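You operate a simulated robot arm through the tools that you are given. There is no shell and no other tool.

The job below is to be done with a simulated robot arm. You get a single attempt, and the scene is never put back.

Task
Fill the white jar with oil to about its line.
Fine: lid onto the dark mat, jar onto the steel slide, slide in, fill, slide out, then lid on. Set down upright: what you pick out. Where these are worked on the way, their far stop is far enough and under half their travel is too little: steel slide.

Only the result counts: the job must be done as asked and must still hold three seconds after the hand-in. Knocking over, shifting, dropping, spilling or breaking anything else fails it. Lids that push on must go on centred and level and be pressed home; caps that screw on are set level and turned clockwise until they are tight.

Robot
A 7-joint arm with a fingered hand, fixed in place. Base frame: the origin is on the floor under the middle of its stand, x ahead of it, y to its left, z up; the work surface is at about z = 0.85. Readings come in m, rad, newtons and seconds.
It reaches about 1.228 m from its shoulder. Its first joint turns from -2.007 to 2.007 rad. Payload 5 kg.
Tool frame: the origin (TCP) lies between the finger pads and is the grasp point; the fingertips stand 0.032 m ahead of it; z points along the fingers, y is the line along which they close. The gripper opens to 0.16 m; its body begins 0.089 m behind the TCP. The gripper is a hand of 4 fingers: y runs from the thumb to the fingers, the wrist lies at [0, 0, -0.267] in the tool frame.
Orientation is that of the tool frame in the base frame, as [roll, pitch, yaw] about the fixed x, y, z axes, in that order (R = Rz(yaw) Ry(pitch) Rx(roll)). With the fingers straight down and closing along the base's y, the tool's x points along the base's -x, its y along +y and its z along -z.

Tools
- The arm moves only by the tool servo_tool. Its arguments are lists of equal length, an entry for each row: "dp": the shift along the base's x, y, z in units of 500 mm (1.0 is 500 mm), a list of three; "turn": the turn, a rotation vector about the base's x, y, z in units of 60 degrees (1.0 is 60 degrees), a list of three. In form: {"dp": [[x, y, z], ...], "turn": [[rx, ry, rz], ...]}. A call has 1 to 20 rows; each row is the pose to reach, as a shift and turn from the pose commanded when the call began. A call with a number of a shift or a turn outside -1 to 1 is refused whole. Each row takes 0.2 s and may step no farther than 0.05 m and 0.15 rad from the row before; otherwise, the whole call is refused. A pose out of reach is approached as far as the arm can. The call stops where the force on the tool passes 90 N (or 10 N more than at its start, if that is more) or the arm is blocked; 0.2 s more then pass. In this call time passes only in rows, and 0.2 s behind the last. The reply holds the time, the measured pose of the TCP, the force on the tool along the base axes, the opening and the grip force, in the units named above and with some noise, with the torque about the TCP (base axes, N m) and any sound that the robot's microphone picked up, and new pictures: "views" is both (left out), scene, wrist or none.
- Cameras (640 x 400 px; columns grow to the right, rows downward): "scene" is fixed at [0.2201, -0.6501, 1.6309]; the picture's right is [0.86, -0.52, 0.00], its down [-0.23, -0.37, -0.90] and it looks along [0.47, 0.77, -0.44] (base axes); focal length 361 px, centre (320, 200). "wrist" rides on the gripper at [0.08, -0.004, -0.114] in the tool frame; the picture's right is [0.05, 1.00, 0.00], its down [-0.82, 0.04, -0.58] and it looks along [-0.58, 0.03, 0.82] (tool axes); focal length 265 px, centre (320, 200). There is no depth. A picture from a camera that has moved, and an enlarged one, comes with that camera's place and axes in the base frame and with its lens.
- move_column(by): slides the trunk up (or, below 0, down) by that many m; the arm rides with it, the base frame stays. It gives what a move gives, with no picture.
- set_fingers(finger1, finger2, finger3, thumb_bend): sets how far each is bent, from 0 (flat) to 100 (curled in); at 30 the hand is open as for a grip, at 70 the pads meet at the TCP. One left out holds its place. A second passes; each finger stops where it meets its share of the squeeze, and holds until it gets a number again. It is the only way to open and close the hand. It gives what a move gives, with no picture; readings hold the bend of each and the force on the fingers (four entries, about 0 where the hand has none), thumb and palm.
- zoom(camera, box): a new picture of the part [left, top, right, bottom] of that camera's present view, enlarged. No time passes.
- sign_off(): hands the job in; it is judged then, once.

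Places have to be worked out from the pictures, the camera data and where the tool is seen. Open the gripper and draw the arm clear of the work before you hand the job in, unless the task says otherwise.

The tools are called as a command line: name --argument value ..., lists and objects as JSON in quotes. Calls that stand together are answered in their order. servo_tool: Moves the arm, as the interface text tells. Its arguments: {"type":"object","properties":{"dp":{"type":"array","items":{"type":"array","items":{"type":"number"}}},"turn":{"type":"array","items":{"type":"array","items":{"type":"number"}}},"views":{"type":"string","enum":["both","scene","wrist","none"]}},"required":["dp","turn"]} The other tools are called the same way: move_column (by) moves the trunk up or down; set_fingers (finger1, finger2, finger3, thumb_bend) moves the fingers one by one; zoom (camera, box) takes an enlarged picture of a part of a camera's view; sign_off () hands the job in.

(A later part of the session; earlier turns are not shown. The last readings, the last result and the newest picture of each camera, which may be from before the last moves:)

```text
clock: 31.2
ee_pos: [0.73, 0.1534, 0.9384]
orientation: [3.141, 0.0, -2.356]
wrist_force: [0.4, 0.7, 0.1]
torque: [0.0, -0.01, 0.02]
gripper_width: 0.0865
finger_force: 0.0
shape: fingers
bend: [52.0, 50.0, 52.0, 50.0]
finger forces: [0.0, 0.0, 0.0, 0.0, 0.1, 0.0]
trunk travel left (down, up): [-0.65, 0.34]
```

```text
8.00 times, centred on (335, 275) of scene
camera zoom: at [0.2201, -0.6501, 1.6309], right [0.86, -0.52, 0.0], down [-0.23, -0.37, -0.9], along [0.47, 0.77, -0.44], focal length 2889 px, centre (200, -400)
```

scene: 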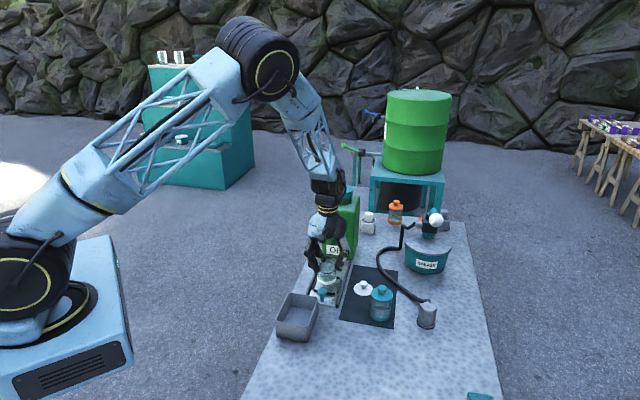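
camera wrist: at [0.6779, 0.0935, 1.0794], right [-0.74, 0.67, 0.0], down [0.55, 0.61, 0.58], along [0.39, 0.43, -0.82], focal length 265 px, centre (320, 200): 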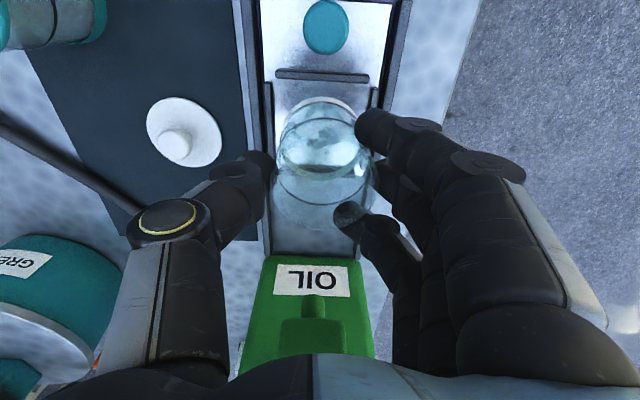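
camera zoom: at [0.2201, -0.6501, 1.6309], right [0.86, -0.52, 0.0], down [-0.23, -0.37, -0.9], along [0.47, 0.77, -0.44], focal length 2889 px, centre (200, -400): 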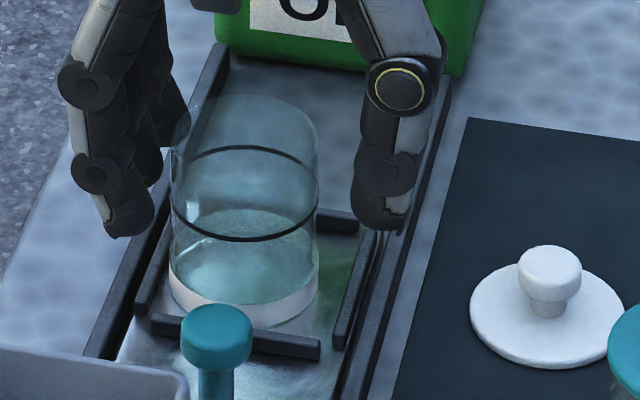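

The jar stands upright in the nest (slightly towards its left bar, still inside). I lift the hand straight up and back off to look at the slide knob, bin and tap.

servo_tool --dp '[[0, 0, 0.06], [0, 0, 0.14], [0, 0, 0.22], [-0.05, -0.05, 0.28], [-0.1, -0.1, 0.34], [-0.15, -0.15, 0.38]]' --turn '[[0, 0, 0], [0, 0, 0], [0, 0, 0], [0, 0, 0], [0, 0, 0], [0, 0, 0]]'

zoom --camera "wrist" --box '[200, 0, 440, 260]'

zoom --camera "scene" --box '[280, 190, 380, 340]'

```text
clock: 32.6
ee_pos: [0.6547, 0.0765, 1.1287]
orientation: [-3.141, 0.0, -2.355]
wrist_force: [-0.3, -0.1, 0.4]
torque: [0.0, -0.05, -0.03]
gripper_width: 0.0865
finger_force: 0.2
shape: fingers
bend: [52.0, 50.0, 52.0, 50.0]
finger forces: [0.0, 0.1, 0.0, 0.0, 0.0, 0.0]
trunk travel left (down, up): [-0.65, 0.34]
camera wrist: at [0.6006, 0.0175, 1.2429], right [-0.74, 0.67, 0.0], down [0.55, 0.61, 0.58], along [0.39, 0.43, -0.82], focal length 265 px, centre (320, 200)
```

scene: 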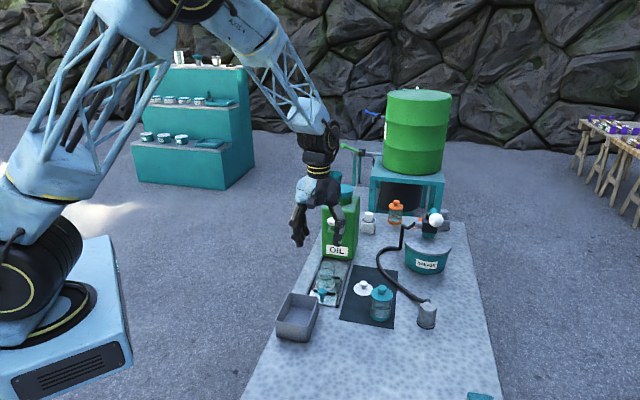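
wrist: 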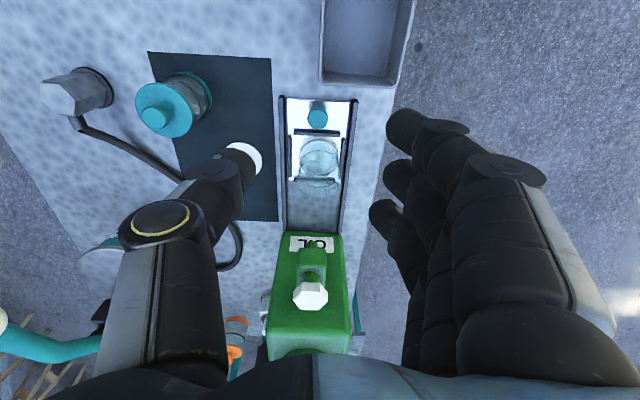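

```text
1.54 times, centred on (320, 130) of wrist
camera zoom: at [0.6006, 0.0175, 1.2429], right [-0.74, 0.67, 0.0], down [0.55, 0.61, 0.58], along [0.39, 0.43, -0.82], focal length 408 px, centre (320, 308)
```

zoom: 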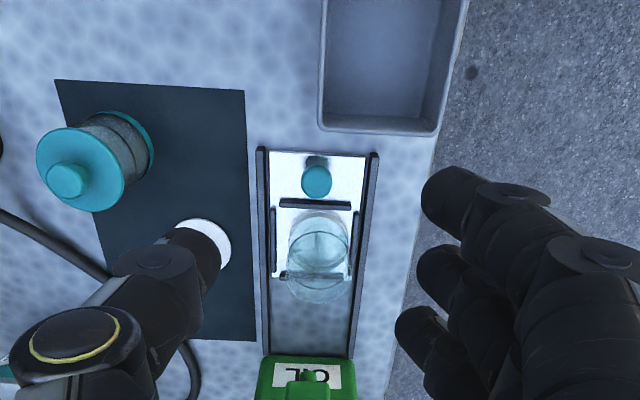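

```text
2.67 times, centred on (330, 265) of scene
camera zoom: at [0.2201, -0.6501, 1.6309], right [0.86, -0.52, 0.0], down [-0.23, -0.37, -0.9], along [0.47, 0.77, -0.44], focal length 963 px, centre (293, 27)
```

zoom: 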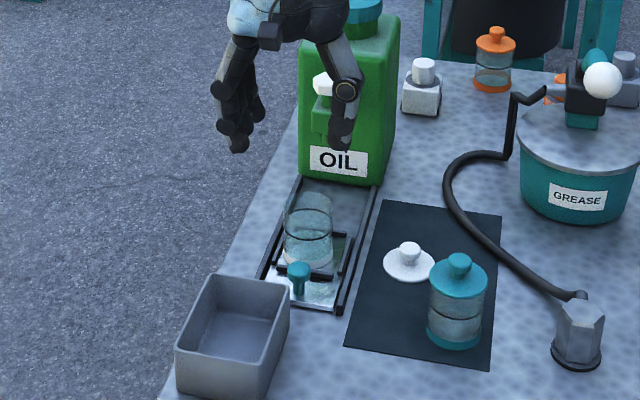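

I zoom on the tap and spout from both cameras to judge its geometry and clearance.

zoom --camera "wrist" --box '[250, 220, 370, 320]'

zoom --camera "scene" --box '[310, 195, 370, 275]'

zoom --camera "wrist" --box '[270, 60, 390, 240]'

```text
4.00 times, centred on (310, 270) of wrist
camera zoom: at [0.6006, 0.0175, 1.2429], right [-0.74, 0.67, 0.0], down [0.55, 0.61, 0.58], along [0.39, 0.43, -0.82], focal length 1062 px, centre (360, -80)
```

zoom: 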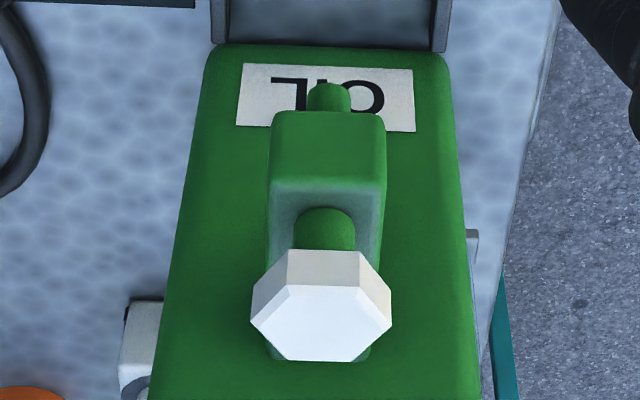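

```text
5.00 times, centred on (340, 235) of scene
camera zoom: at [0.2201, -0.6501, 1.6309], right [0.86, -0.52, 0.0], down [-0.23, -0.37, -0.9], along [0.47, 0.77, -0.44], focal length 1806 px, centre (220, 25)
```

zoom: 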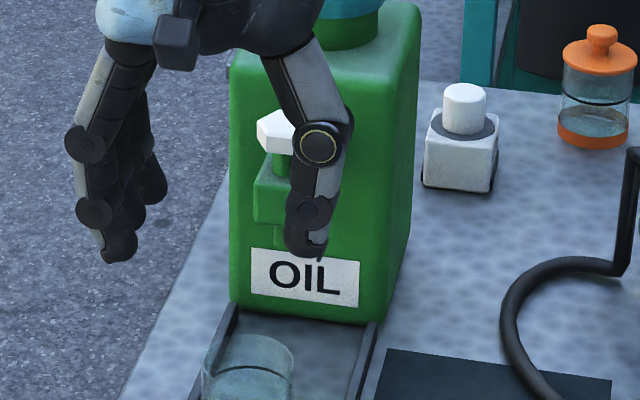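

```text
2.22 times, centred on (330, 150) of wrist
camera zoom: at [0.6006, 0.0175, 1.2429], right [-0.74, 0.67, 0.0], down [0.55, 0.61, 0.58], along [0.39, 0.43, -0.82], focal length 590 px, centre (298, 311)
```

zoom: 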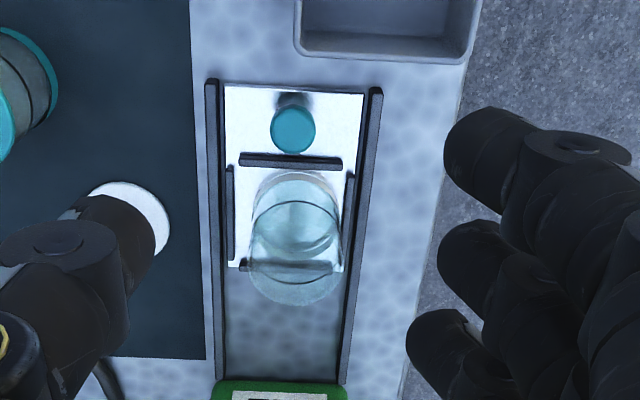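

The tap is a hex knob on a stem above a spout at u≈0.71 along the slide line; the slide knob is at about (0.678, 0.099), top ≈ 0.897, with the bin 4 cm behind it. I open the outer fingers, then yaw −8° and tilt 25° so the palm will lean back from the tank.

set_fingers --finger1 30 --finger2 54 --finger3 30 --thumb_bend 54

servo_tool --dp '[[0.0214, 0.0231, 0.0], [0.0428, 0.0462, 0.0]]' --turn '[[0, 0, -0.067], [0, 0, -0.1333]]' --views "none"

servo_tool --dp '[[0, 0, -0.03], [0, 0, -0.06], [0, 0, -0.1]]' --turn '[[0.0836, -0.111, 0], [0.1672, -0.222, 0], [0.2508, -0.333, 0]]'

zoom --camera "scene" --box '[280, 190, 380, 340]'

```text
clock: 33.6
ee_pos: [0.6552, 0.0774, 1.1278]
orientation: [3.141, 0.0, -2.357]
wrist_force: [0.3, -0.1, -0.5]
torque: [0.05, 0.01, 0.02]
gripper_width: 0.123
finger_force: 0.0
shape: fingers
bend: [30.0, 54.0, 30.0, 54.0]
finger forces: [0.0, 0.0, 0.0, 0.0, 0.1, 0.0]
trunk travel left (down, up): [-0.65, 0.34]
```

```text
clock: 34.2
ee_pos: [0.6792, 0.1008, 1.1278]
orientation: [-3.141, 0.0, -2.496]
wrist_force: [-1.1, 0.2, -0.1]
torque: [-0.02, 0.07, -0.02]
gripper_width: 0.1231
finger_force: 0.1
shape: fingers
bend: [30.0, 54.0, 30.0, 54.0]
finger forces: [0.0, 0.0, 0.0, 0.1, 0.1, 0.0]
trunk travel left (down, up): [-0.65, 0.34]
```

```text
clock: 35.0
ee_pos: [0.6771, 0.1, 1.0784]
orientation: [3.141, 0.438, -2.495]
wrist_force: [-0.9, 0.2, 0.1]
torque: [-0.03, 0.06, -0.04]
gripper_width: 0.1229
finger_force: 0.1
shape: fingers
bend: [30.0, 54.0, 30.0, 54.0]
finger forces: [0.1, 0.0, 0.0, 0.1, 0.0, 0.0]
trunk travel left (down, up): [-0.65, 0.34]
camera wrist: at [0.5836, 0.0251, 1.1475], right [-0.64, 0.77, -0.02], down [0.37, 0.33, 0.87], along [0.68, 0.55, -0.49], focal length 265 px, centre (320, 200)
```

scene: 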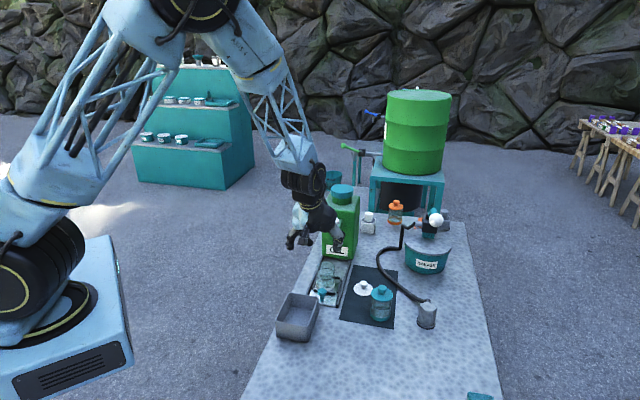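
wrist: 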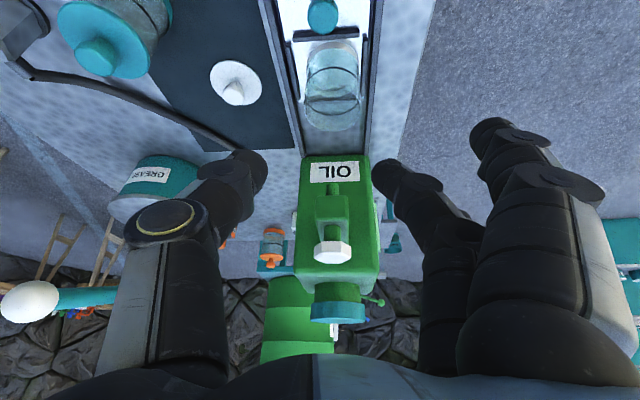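

```text
2.67 times, centred on (330, 265) of scene
camera zoom: at [0.2201, -0.6501, 1.6309], right [0.86, -0.52, 0.0], down [-0.23, -0.37, -0.9], along [0.47, 0.77, -0.44], focal length 963 px, centre (293, 27)
```

zoom: 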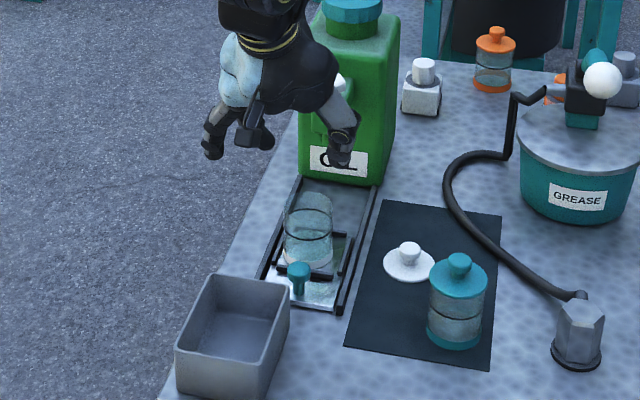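

Tilted pose reached cleanly. I descend above the slide knob to TCP z ≈ 0.96 and re-check alignment.

servo_tool --dp '[[-0.0122, -0.0092, -0.08], [-0.0122, -0.0092, -0.16], [-0.0122, -0.0092, -0.238]]' --turn '[[0, 0, 0], [0, 0, 0], [0, 0, 0]]'

zoom --camera "wrist" --box '[220, 40, 420, 240]'

zoom --camera "scene" --box '[290, 230, 370, 330]'

```text
clock: 35.8
ee_pos: [0.6717, 0.0945, 0.9583]
orientation: [3.141, 0.436, -2.496]
wrist_force: [0.1, 1.0, -0.4]
torque: [-0.01, 0.0, -0.01]
gripper_width: 0.1231
finger_force: 0.1
shape: fingers
bend: [30.0, 54.0, 30.0, 54.0]
finger forces: [0.0, 0.0, 0.1, 0.0, 0.0, 0.0]
trunk travel left (down, up): [-0.65, 0.34]
camera wrist: at [0.577, 0.0194, 1.0286], right [-0.64, 0.77, -0.02], down [0.37, 0.33, 0.87], along [0.67, 0.55, -0.5], focal length 265 px, centre (320, 200)
```

scene: 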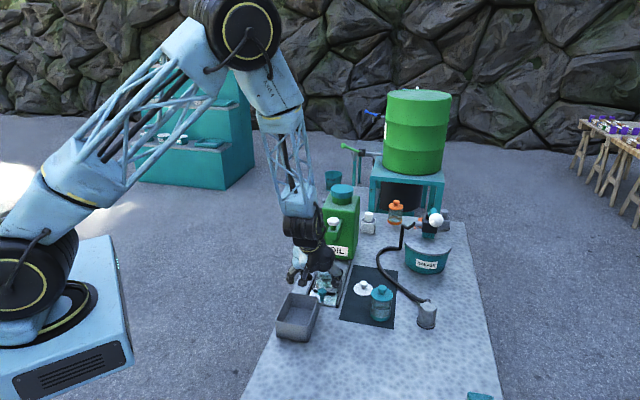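
wrist: 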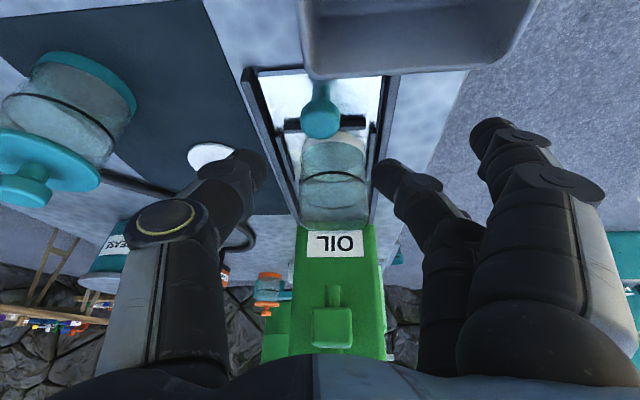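

```text
2.00 times, centred on (320, 140) of wrist
camera zoom: at [0.577, 0.0194, 1.0286], right [-0.64, 0.77, -0.02], down [0.37, 0.33, 0.87], along [0.67, 0.55, -0.5], focal length 531 px, centre (320, 320)
```

zoom: 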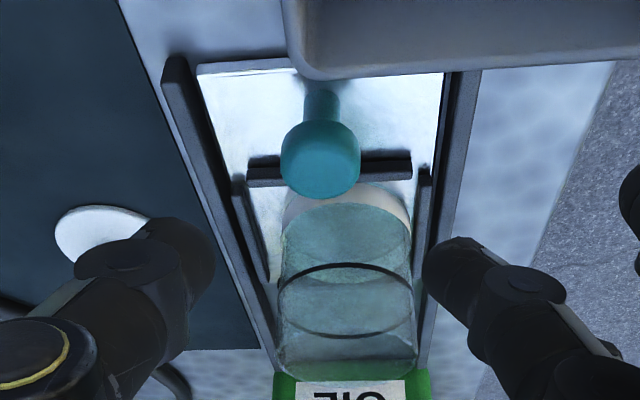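

```text
4.00 times, centred on (330, 280) of scene
camera zoom: at [0.2201, -0.6501, 1.6309], right [0.86, -0.52, 0.0], down [-0.23, -0.37, -0.9], along [0.47, 0.77, -0.44], focal length 1444 px, centre (280, -120)
```

zoom: 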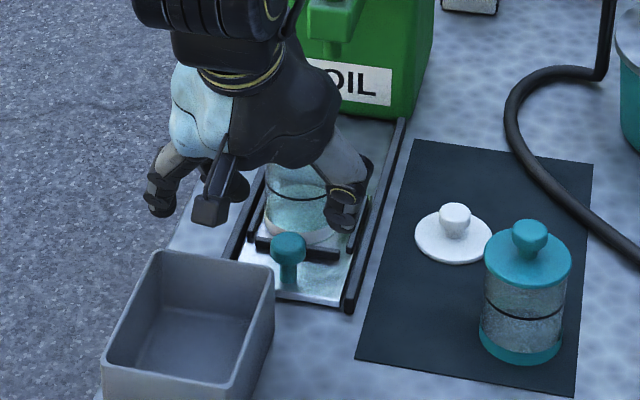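

The knob head sits on the hand's centre line. I descend the remaining distance so the pads straddle the knob head.

servo_tool --dp '[[-0.002, 0, -0.05], [-0.003, 0, -0.094]]' --turn '[[0, 0, 0], [0, 0, 0]]'

zoom --camera "wrist" --box '[220, 40, 420, 240]'

zoom --camera "scene" --box '[290, 230, 370, 330]'

```text
clock: 36.4
ee_pos: [0.6718, 0.0947, 0.9127]
orientation: [-3.141, 0.435, -2.495]
wrist_force: [1.1, 0.3, -0.3]
torque: [0.03, 0.02, -0.04]
gripper_width: 0.1229
finger_force: 0.0
shape: fingers
bend: [30.0, 54.0, 30.0, 54.0]
finger forces: [0.1, 0.0, 0.0, 0.0, 0.0, 0.0]
trunk travel left (down, up): [-0.65, 0.34]
camera wrist: at [0.5769, 0.0188, 0.9821], right [-0.64, 0.77, -0.02], down [0.37, 0.33, 0.87], along [0.67, 0.55, -0.5], focal length 265 px, centre (320, 200)
```

scene: 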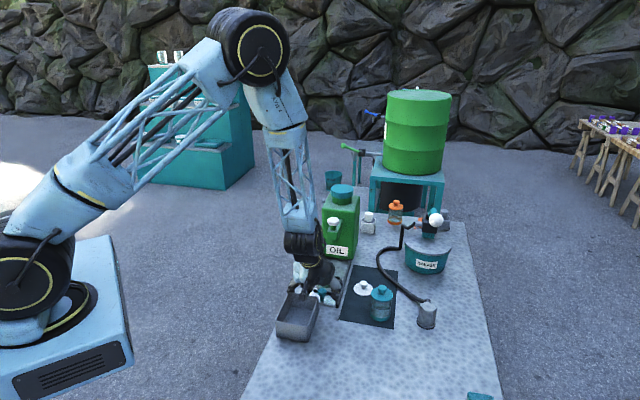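
wrist: 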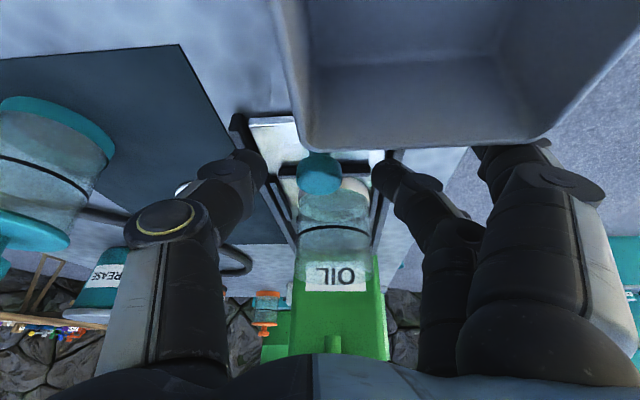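

```text
2.00 times, centred on (320, 140) of wrist
camera zoom: at [0.5769, 0.0188, 0.9821], right [-0.64, 0.77, -0.02], down [0.37, 0.33, 0.87], along [0.67, 0.55, -0.5], focal length 531 px, centre (320, 320)
```

zoom: 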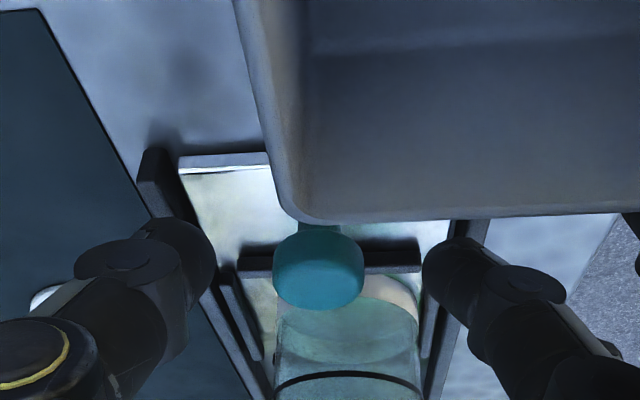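

```text
4.00 times, centred on (330, 280) of scene
camera zoom: at [0.2201, -0.6501, 1.6309], right [0.86, -0.52, 0.0], down [-0.23, -0.37, -0.9], along [0.47, 0.77, -0.44], focal length 1444 px, centre (280, -120)
```

zoom: 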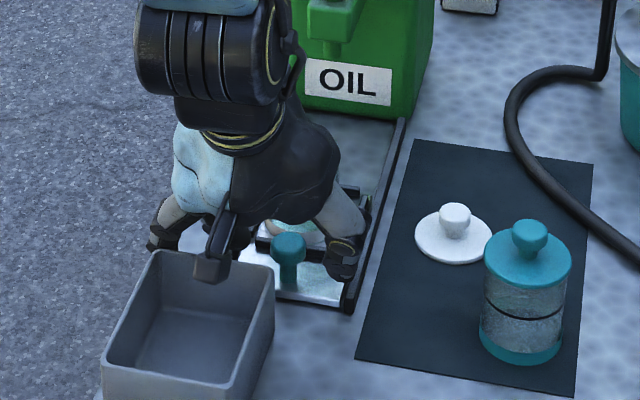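

The knob head is centred between thumb and middle finger. I close on it.

set_fingers --finger2 63 --thumb_bend 63

zoom --camera "wrist" --box '[220, 40, 420, 240]'

set_fingers --finger2 71 --thumb_bend 71

zoom --camera "wrist" --box '[220, 40, 420, 240]'

zoom --camera "scene" --box '[290, 230, 370, 330]'

```text
clock: 37.4
ee_pos: [0.6708, 0.0941, 0.9132]
orientation: [3.141, 0.437, -2.495]
wrist_force: [0.6, 0.6, -1.1]
torque: [0.0, -0.01, -0.01]
gripper_width: 0.1059
finger_force: 0.6
shape: fingers
bend: [30.0, 63.0, 30.0, 63.0]
finger forces: [0.4, 0.0, 0.0, 0.0, 0.3, 0.0]
trunk travel left (down, up): [-0.65, 0.34]
```

```text
2.00 times, centred on (320, 140) of wrist
camera zoom: at [0.5764, 0.0184, 0.9823], right [-0.64, 0.77, -0.02], down [0.37, 0.33, 0.87], along [0.67, 0.55, -0.5], focal length 531 px, centre (320, 320)
```

zoom: 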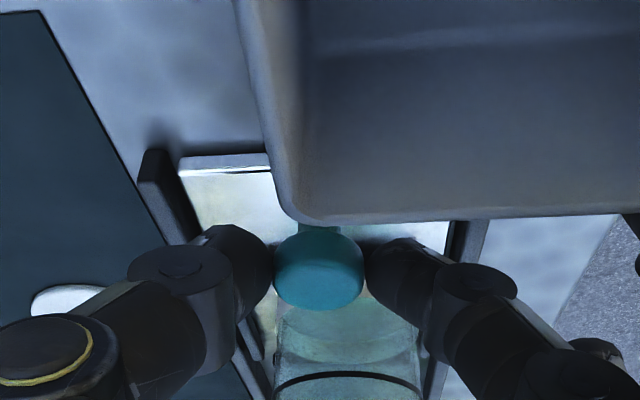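

```text
clock: 38.4
ee_pos: [0.6708, 0.0936, 0.9128]
orientation: [3.142, 0.436, -2.498]
wrist_force: [4.8, -2.6, -3.8]
torque: [-0.03, 0.01, -0.07]
gripper_width: 0.1034
finger_force: 9.2
shape: fingers
bend: [30.0, 65.0, 30.0, 67.0]
finger forces: [0.4, 6.6, 0.0, 0.0, 11.4, 0.0]
trunk travel left (down, up): [-0.65, 0.34]
```

```text
2.00 times, centred on (320, 140) of wrist
camera zoom: at [0.5768, 0.0181, 0.982], right [-0.64, 0.77, -0.02], down [0.37, 0.33, 0.87], along [0.67, 0.55, -0.5], focal length 531 px, centre (320, 320)
```

zoom: 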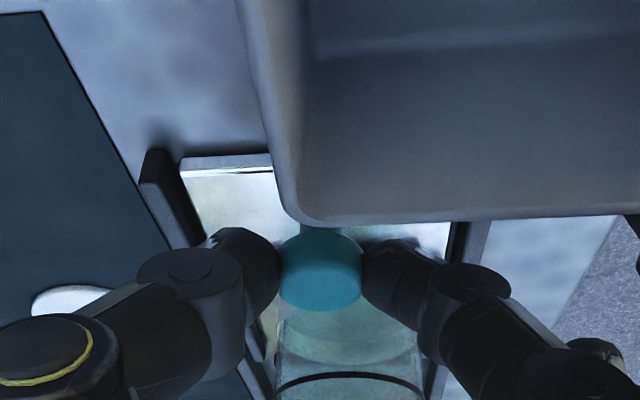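

```text
4.00 times, centred on (330, 280) of scene
camera zoom: at [0.2201, -0.6501, 1.6309], right [0.86, -0.52, 0.0], down [-0.23, -0.37, -0.9], along [0.47, 0.77, -0.44], focal length 1444 px, centre (280, -120)
```

zoom: 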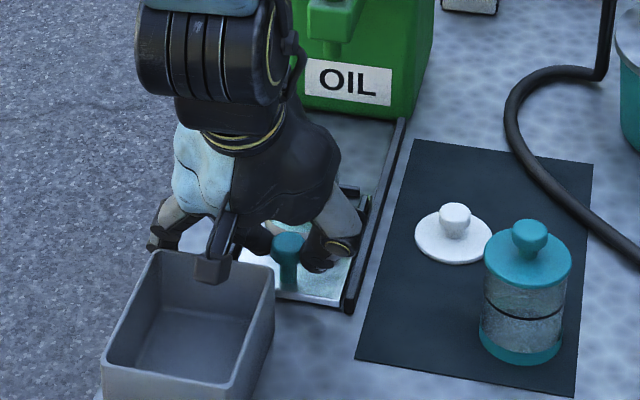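

Grip on the slide knob is about 7–11 N. Finger 1 shows a steady 0.4 N, so I check whether it brushes the bin.

zoom --camera "wrist" --box '[400, 60, 640, 260]'

zoom --camera "scene" --box '[290, 260, 340, 310]'

```text
2.00 times, centred on (520, 160) of wrist
camera zoom: at [0.5768, 0.0181, 0.982], right [-0.64, 0.77, -0.02], down [0.37, 0.33, 0.87], along [0.67, 0.55, -0.5], focal length 531 px, centre (-80, 280)
```

zoom: 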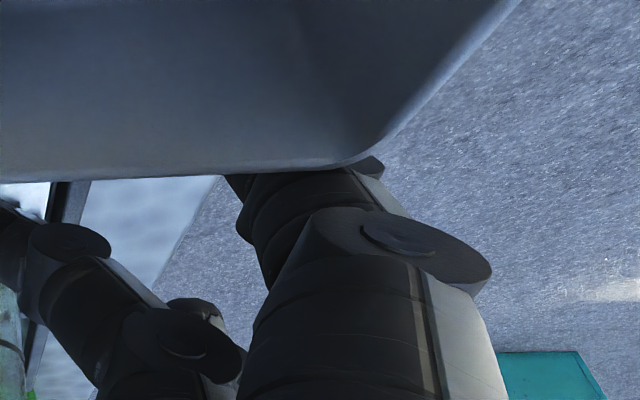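

```text
8.00 times, centred on (315, 285) of scene
camera zoom: at [0.2201, -0.6501, 1.6309], right [0.86, -0.52, 0.0], down [-0.23, -0.37, -0.9], along [0.47, 0.77, -0.44], focal length 2889 px, centre (360, -480)
```

zoom: 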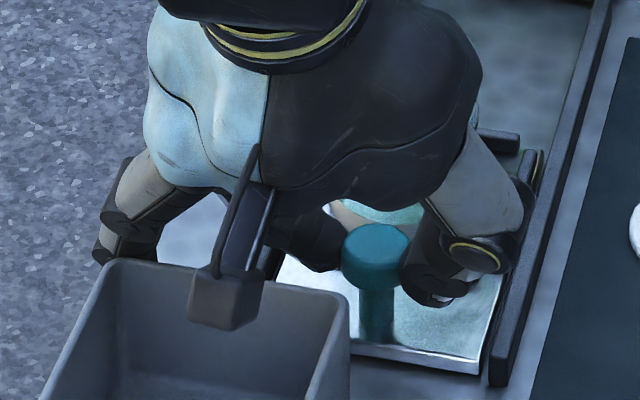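

Finger 1's tip is just behind the bin's rim, and pushing in moves it away from the bin. I push the slide along +u slowly, 15 mm first.

servo_tool --dp '[[0.007, 0.007, 0], [0.014, 0.014, 0], [0.0212, 0.0212, 0]]' --turn '[[0, 0, 0], [0, 0, 0], [0, 0, 0]]'

zoom --camera "scene" --box '[290, 230, 370, 330]'

zoom --camera "wrist" --box '[220, 40, 420, 240]'

```text
clock: 39.2
ee_pos: [0.6803, 0.1058, 0.9118]
orientation: [3.141, 0.435, -2.494]
wrist_force: [4.1, -4.8, -4.3]
torque: [-0.09, -0.06, -0.03]
gripper_width: 0.104
finger_force: 9.2
shape: fingers
bend: [30.0, 65.0, 30.0, 67.0]
finger forces: [0.1, 5.6, 0.0, 0.0, 12.8, 0.1]
trunk travel left (down, up): [-0.65, 0.34]
camera wrist: at [0.5877, 0.0301, 0.9819], right [-0.64, 0.77, -0.02], down [0.37, 0.33, 0.87], along [0.68, 0.55, -0.5], focal length 265 px, centre (320, 200)
```

scene: 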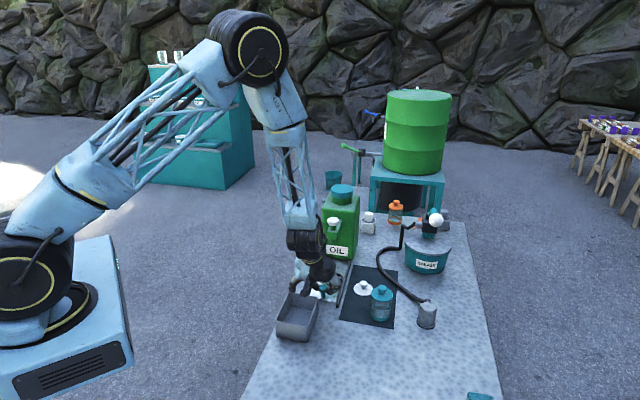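
wrist: 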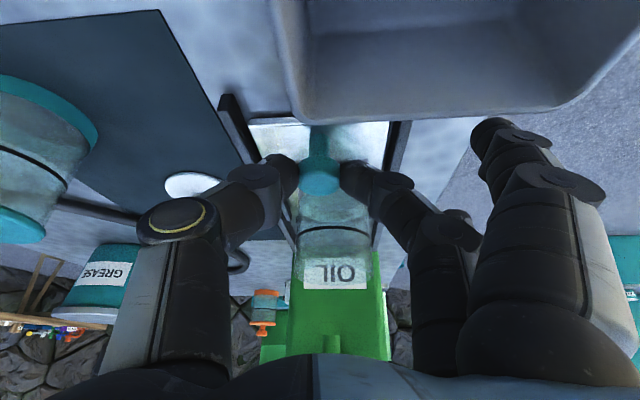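

```text
4.00 times, centred on (330, 280) of scene
camera zoom: at [0.2201, -0.6501, 1.6309], right [0.86, -0.52, 0.0], down [-0.23, -0.37, -0.9], along [0.47, 0.77, -0.44], focal length 1444 px, centre (280, -120)
```

zoom: 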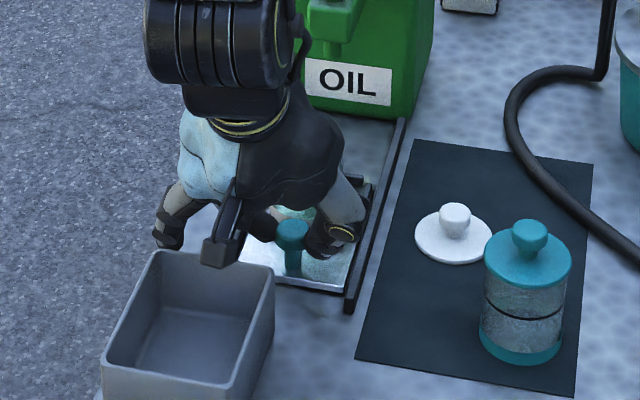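

```text
2.00 times, centred on (320, 140) of wrist
camera zoom: at [0.5877, 0.0301, 0.9819], right [-0.64, 0.77, -0.02], down [0.37, 0.33, 0.87], along [0.68, 0.55, -0.5], focal length 531 px, centre (320, 320)
```

zoom: 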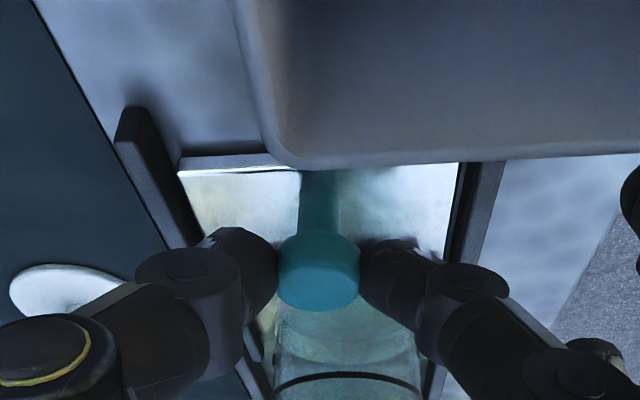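

The slide follows smoothly with low force and finger 1 is clear. I push another 50 mm.

servo_tool --dp '[[0.01, 0.01, 0], [0.02, 0.02, 0], [0.03, 0.03, 0], [0.04, 0.04, 0], [0.05, 0.05, 0], [0.06, 0.06, 0], [0.0707, 0.0707, 0]]' --turn '[[0, 0, 0], [0, 0, 0], [0, 0, 0], [0, 0, 0], [0, 0, 0], [0, 0, 0], [0, 0, 0]]'

zoom --camera "scene" --box '[300, 210, 370, 310]'

zoom --camera "wrist" --box '[220, 80, 420, 280]'

```text
clock: 40.8
ee_pos: [0.7172, 0.1408, 0.9115]
orientation: [-3.142, 0.435, -2.494]
wrist_force: [5.2, -4.3, -2.7]
torque: [-0.07, -0.05, -0.04]
gripper_width: 0.1043
finger_force: 9.4
shape: fingers
bend: [30.0, 65.0, 30.0, 67.0]
finger forces: [0.0, 6.2, 0.1, 0.0, 12.4, 0.0]
trunk travel left (down, up): [-0.65, 0.34]
camera wrist: at [0.623, 0.0656, 0.9818], right [-0.64, 0.77, -0.02], down [0.37, 0.33, 0.87], along [0.68, 0.55, -0.5], focal length 265 px, centre (320, 200)
```

scene: 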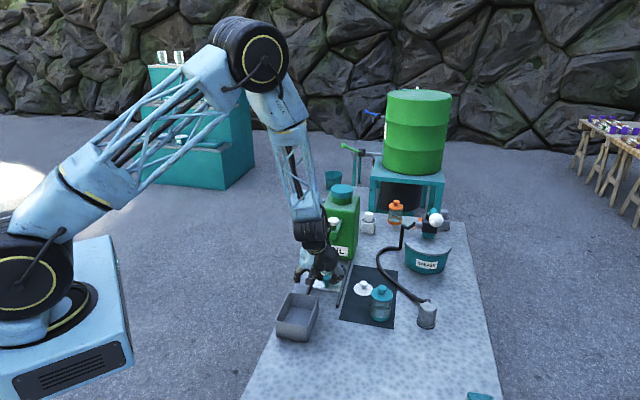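
wrist: 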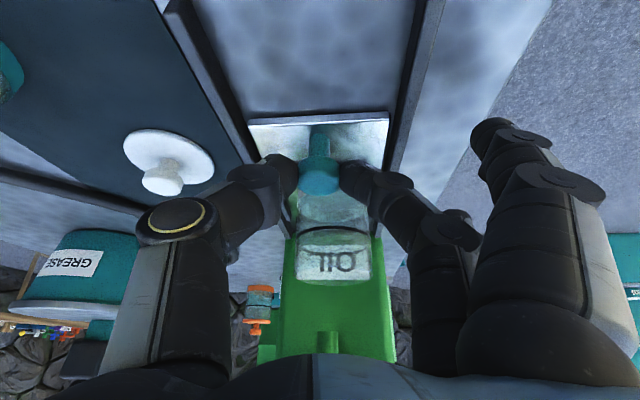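

```text
4.00 times, centred on (335, 260) of scene
camera zoom: at [0.2201, -0.6501, 1.6309], right [0.86, -0.52, 0.0], down [-0.23, -0.37, -0.9], along [0.47, 0.77, -0.44], focal length 1444 px, centre (260, -40)
```

zoom: 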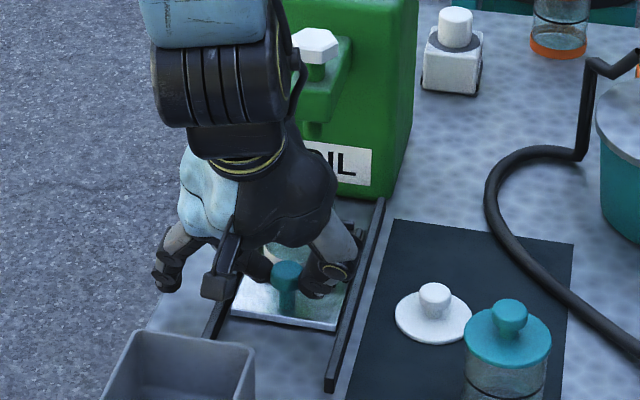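

```text
2.00 times, centred on (320, 180) of wrist
camera zoom: at [0.623, 0.0656, 0.9818], right [-0.64, 0.77, -0.02], down [0.37, 0.33, 0.87], along [0.68, 0.55, -0.5], focal length 531 px, centre (320, 240)
```

zoom: 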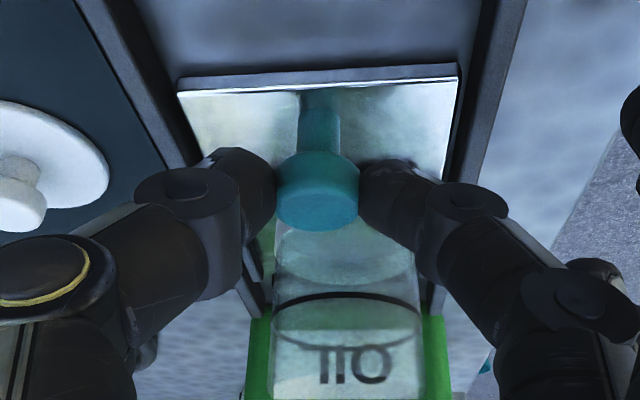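

65 mm in and still free. I continue in smaller steps until the far stop is felt.

servo_tool --dp '[[0.007, 0.007, 0], [0.014, 0.014, 0]]' --turn '[[0, 0, 0], [0, 0, 0]]' --views "none"

servo_tool --dp '[[0.0071, 0.0071, 0]]' --turn '[[0, 0, 0]]' --views "none"

servo_tool --dp '[[0.0071, 0.0071, 0]]' --turn '[[0, 0, 0]]' --views "both"

zoom --camera "scene" --box '[300, 210, 370, 310]'

```text
clock: 41.4
ee_pos: [0.7246, 0.1474, 0.9117]
orientation: [3.139, 0.436, -2.494]
wrist_force: [5.6, -5.6, -3.7]
torque: [-0.09, -0.08, -0.06]
gripper_width: 0.104
finger_force: 9.1
shape: fingers
bend: [30.0, 65.0, 30.0, 67.0]
finger forces: [0.1, 5.8, 0.1, 0.0, 13.1, 0.0]
trunk travel left (down, up): [-0.65, 0.34]
```

```text
clock: 41.8
ee_pos: [0.7268, 0.1518, 0.9117]
orientation: [-3.14, 0.437, -2.497]
wrist_force: [6.9, -5.2, -4.8]
torque: [-0.1, -0.07, -0.05]
gripper_width: 0.1039
finger_force: 9.7
shape: fingers
bend: [30.0, 65.0, 30.0, 67.0]
finger forces: [0.1, 5.6, 0.0, 0.0, 12.9, 0.0]
trunk travel left (down, up): [-0.65, 0.34]
```

```text
clock: 42.2
ee_pos: [0.7304, 0.1549, 0.9122]
orientation: [-3.141, 0.436, -2.497]
wrist_force: [6.1, -4.6, -4.7]
torque: [-0.12, -0.05, -0.04]
gripper_width: 0.1043
finger_force: 8.8
shape: fingers
bend: [30.0, 65.0, 30.0, 67.0]
finger forces: [0.0, 5.5, 0.1, 0.0, 13.4, 0.0]
trunk travel left (down, up): [-0.65, 0.34]
camera wrist: at [0.6362, 0.0791, 0.982], right [-0.64, 0.77, -0.02], down [0.37, 0.33, 0.87], along [0.67, 0.55, -0.5], focal length 265 px, centre (320, 200)
```

scene: 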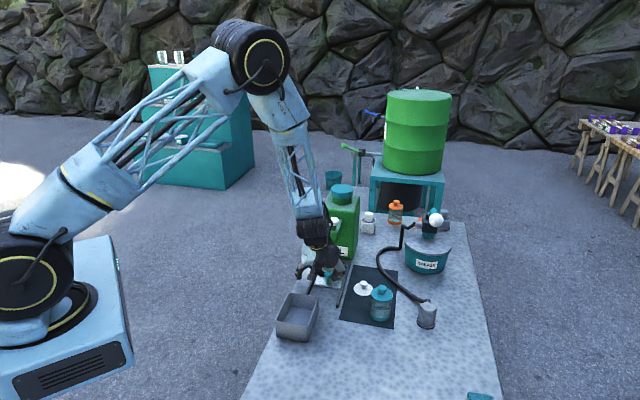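
wrist: 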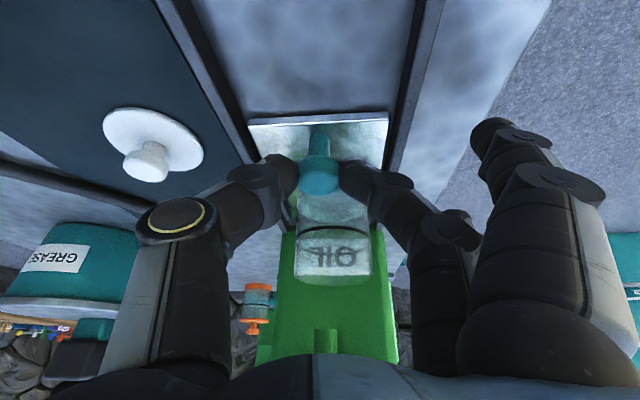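

```text
4.00 times, centred on (335, 260) of scene
camera zoom: at [0.2201, -0.6501, 1.6309], right [0.86, -0.52, 0.0], down [-0.23, -0.37, -0.9], along [0.47, 0.77, -0.44], focal length 1444 px, centre (260, -40)
```

zoom: 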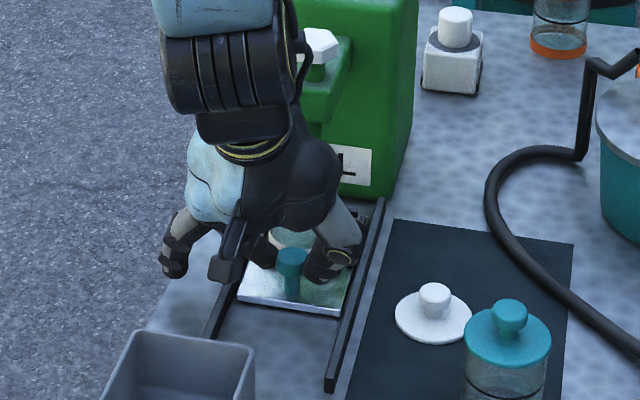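

85 mm in; still no stop. Continuing in 4 mm steps with force reading.

servo_tool --dp '[[0.0057, 0.0057, 0]]' --turn '[[0, 0, 0]]' --views "none"

servo_tool --dp '[[0.0057, 0.0057, 0]]' --turn '[[0, 0, 0]]' --views "none"

zoom --camera "wrist" --box '[220, 80, 420, 280]'

zoom --camera "scene" --box '[300, 210, 370, 310]'

```text
clock: 42.6
ee_pos: [0.7317, 0.1549, 0.913]
orientation: [3.141, 0.433, -2.498]
wrist_force: [-7.5, -13.5, -4.0]
torque: [-0.28, 0.21, -0.04]
gripper_width: 0.1041
finger_force: 10.2
shape: fingers
bend: [30.0, 65.0, 30.0, 67.0]
finger forces: [0.1, 8.1, 0.0, 0.0, 12.9, 0.0]
trunk travel left (down, up): [-0.65, 0.34]
```

```text
clock: 43.0
ee_pos: [0.7385, 0.1604, 0.9133]
orientation: [-3.141, 0.438, -2.496]
wrist_force: [0.1, -10.0, -2.3]
torque: [-0.21, -0.02, -0.18]
gripper_width: 0.1034
finger_force: 8.7
shape: fingers
bend: [30.0, 66.0, 30.0, 67.0]
finger forces: [0.0, 4.9, 0.0, 0.0, 13.0, 0.0]
trunk travel left (down, up): [-0.65, 0.34]
```

```text
2.00 times, centred on (320, 180) of wrist
camera zoom: at [0.6431, 0.085, 0.9834], right [-0.64, 0.77, -0.02], down [0.37, 0.33, 0.87], along [0.68, 0.55, -0.49], focal length 531 px, centre (320, 240)
```

zoom: 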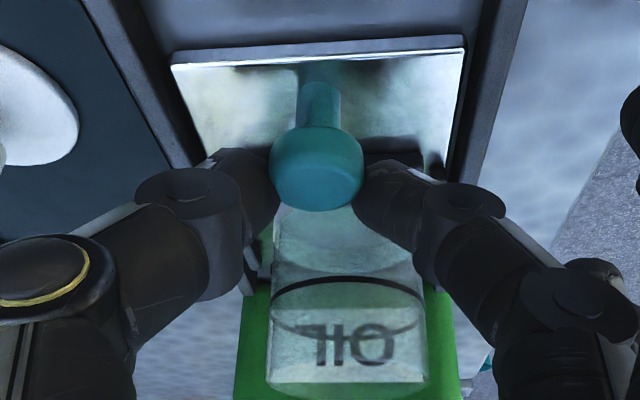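

```text
4.00 times, centred on (335, 260) of scene
camera zoom: at [0.2201, -0.6501, 1.6309], right [0.86, -0.52, 0.0], down [-0.23, -0.37, -0.9], along [0.47, 0.77, -0.44], focal length 1444 px, centre (260, -40)
```

zoom: 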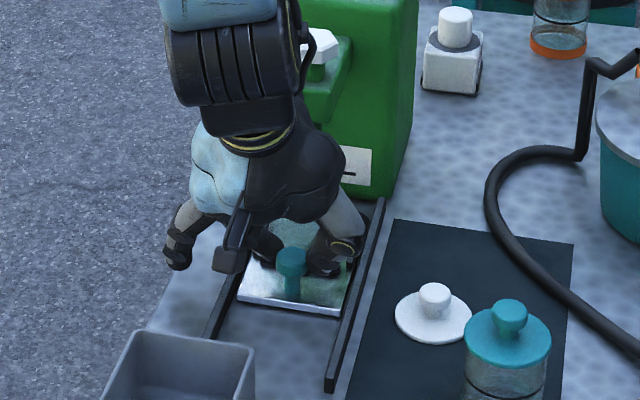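

The stop was felt at about 87 mm (force jumped, then the grip slid past the knob): the slide is at its far stop. I release and back the hand up and away.

set_fingers --finger2 54 --thumb_bend 54

servo_tool --dp '[[-0.01, -0.01, 0.02], [-0.03, -0.03, 0.07], [-0.06, -0.06, 0.14], [-0.09, -0.09, 0.22], [-0.12, -0.12, 0.3], [-0.12, -0.12, 0.38]]' --turn '[[0, 0, 0], [0, 0, 0], [0, 0, 0], [-0.0836, 0.111, 0], [-0.1672, 0.222, 0], [-0.2508, 0.333, 0]]'

zoom --camera "scene" --box '[290, 190, 390, 310]'

zoom --camera "wrist" --box '[220, 80, 420, 280]'

```text
clock: 44.0
ee_pos: [0.7355, 0.1613, 0.9128]
orientation: [-3.14, 0.436, -2.496]
wrist_force: [-0.4, 0.2, 0.0]
torque: [0.0, -0.01, -0.02]
gripper_width: 0.1224
finger_force: 0.1
shape: fingers
bend: [30.0, 54.0, 30.0, 54.0]
finger forces: [0.0, 0.0, 0.1, 0.0, 0.1, 0.0]
trunk travel left (down, up): [-0.65, 0.34]
```

```text
clock: 45.4
ee_pos: [0.6734, 0.103, 1.1039]
orientation: [-3.142, -0.002, -2.492]
wrist_force: [0.1, 0.0, 0.0]
torque: [-0.07, -0.05, 0.0]
gripper_width: 0.1226
finger_force: 0.1
shape: fingers
bend: [30.0, 54.0, 30.0, 54.0]
finger forces: [0.0, 0.1, 0.0, 0.0, 0.0, 0.1]
trunk travel left (down, up): [-0.65, 0.34]
camera wrist: at [0.6121, 0.052, 1.2174], right [-0.64, 0.76, 0.0], down [0.63, 0.53, 0.58], along [0.44, 0.37, -0.82], focal length 265 px, centre (320, 200)
```

scene: 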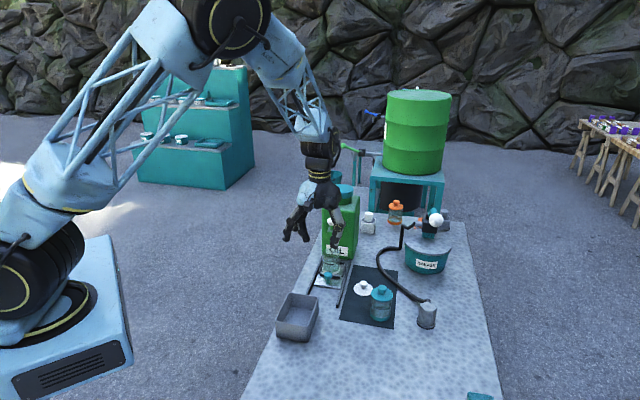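
wrist: 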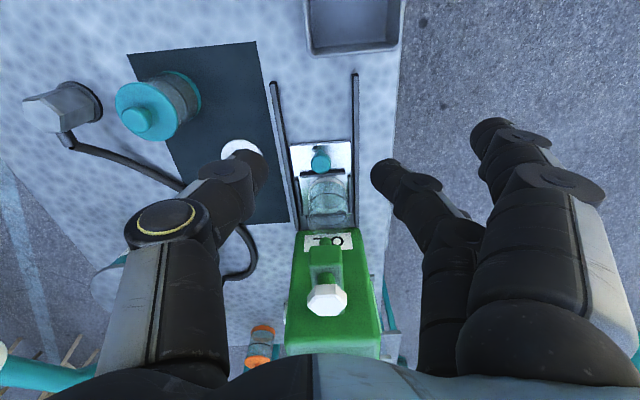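

```text
3.33 times, centred on (340, 250) of scene
camera zoom: at [0.2201, -0.6501, 1.6309], right [0.86, -0.52, 0.0], down [-0.23, -0.37, -0.9], along [0.47, 0.77, -0.44], focal length 1204 px, centre (253, 33)
```

zoom: 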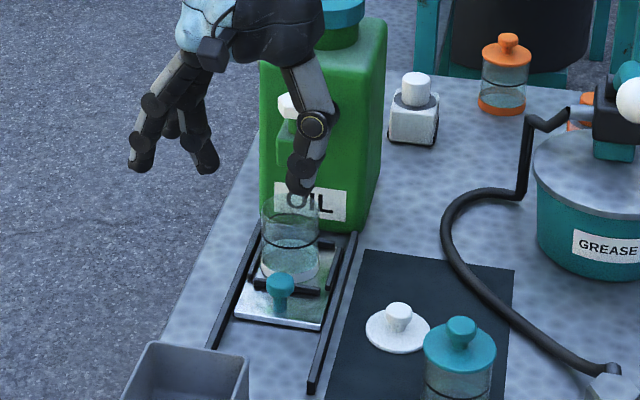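

```text
2.00 times, centred on (320, 180) of wrist
camera zoom: at [0.6121, 0.052, 1.2174], right [-0.64, 0.76, 0.0], down [0.63, 0.53, 0.58], along [0.44, 0.37, -0.82], focal length 531 px, centre (320, 240)
```

zoom: 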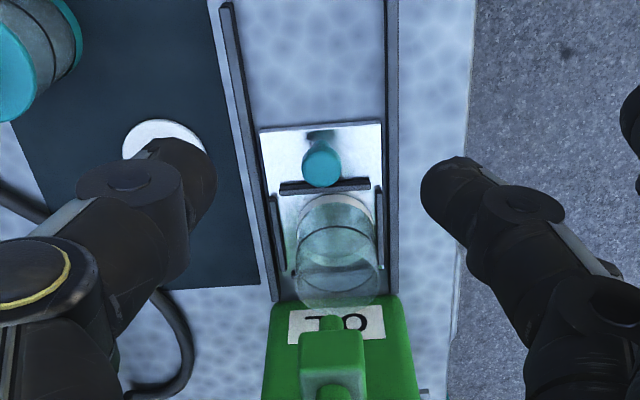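

The slide is in and the jar stands under the spout. I rise and move over the hex tap knob to inspect it.

servo_tool --dp '[[0.0, 0.0, 0.08], [0.03, 0.03, 0.14], [0.09, 0.085, 0.14], [0.15, 0.14, 0.14], [0.2, 0.185, 0.14], [0.242, 0.225, 0.14]]' --turn '[[0, 0, 0], [0, 0, 0], [0, 0, 0], [0, 0, 0], [0, 0, 0], [0, 0, 0]]'

zoom --camera "wrist" --box '[220, 40, 420, 240]'

zoom --camera "scene" --box '[290, 170, 390, 290]'

```text
clock: 46.8
ee_pos: [0.7968, 0.2138, 1.172]
orientation: [-3.141, -0.003, -2.495]
wrist_force: [-1.0, -0.2, -0.3]
torque: [0.01, -0.01, 0.0]
gripper_width: 0.1224
finger_force: 0.0
shape: fingers
bend: [30.0, 54.0, 30.0, 54.0]
finger forces: [0.0, 0.0, 0.1, 0.0, 0.0, 0.0]
trunk travel left (down, up): [-0.65, 0.34]
camera wrist: at [0.7344, 0.1628, 1.2868], right [-0.64, 0.77, 0.0], down [0.63, 0.53, 0.58], along [0.44, 0.37, -0.82], focal length 265 px, centre (320, 200)
```

scene: 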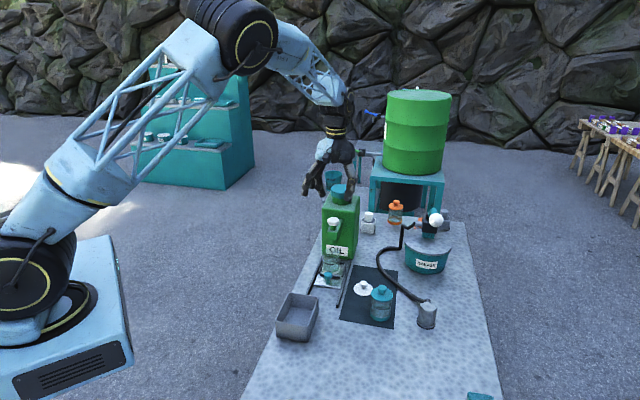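
wrist: 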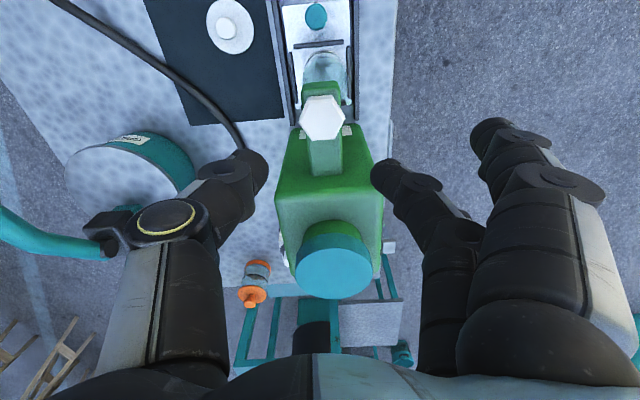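

```text
2.00 times, centred on (320, 140) of wrist
camera zoom: at [0.7344, 0.1628, 1.2868], right [-0.64, 0.77, 0.0], down [0.63, 0.53, 0.58], along [0.44, 0.37, -0.82], focal length 531 px, centre (320, 320)
```

zoom: 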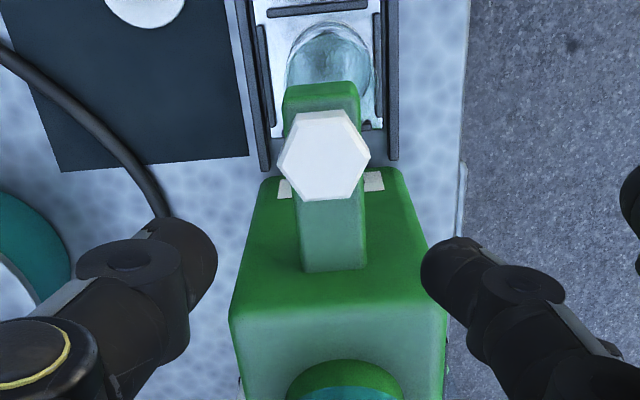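

```text
3.33 times, centred on (340, 230) of scene
camera zoom: at [0.2201, -0.6501, 1.6309], right [0.86, -0.52, 0.0], down [-0.23, -0.37, -0.9], along [0.47, 0.77, -0.44], focal length 1204 px, centre (253, 100)
```

zoom: 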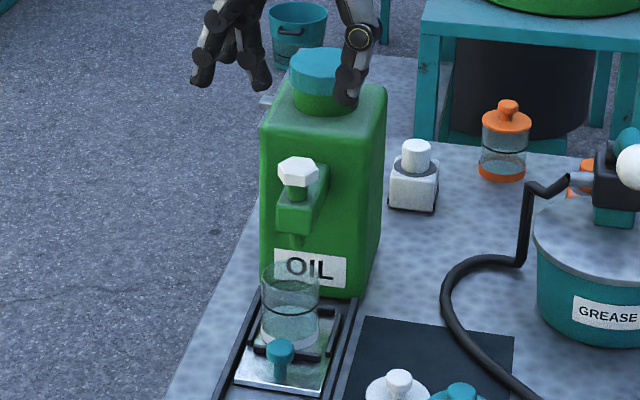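

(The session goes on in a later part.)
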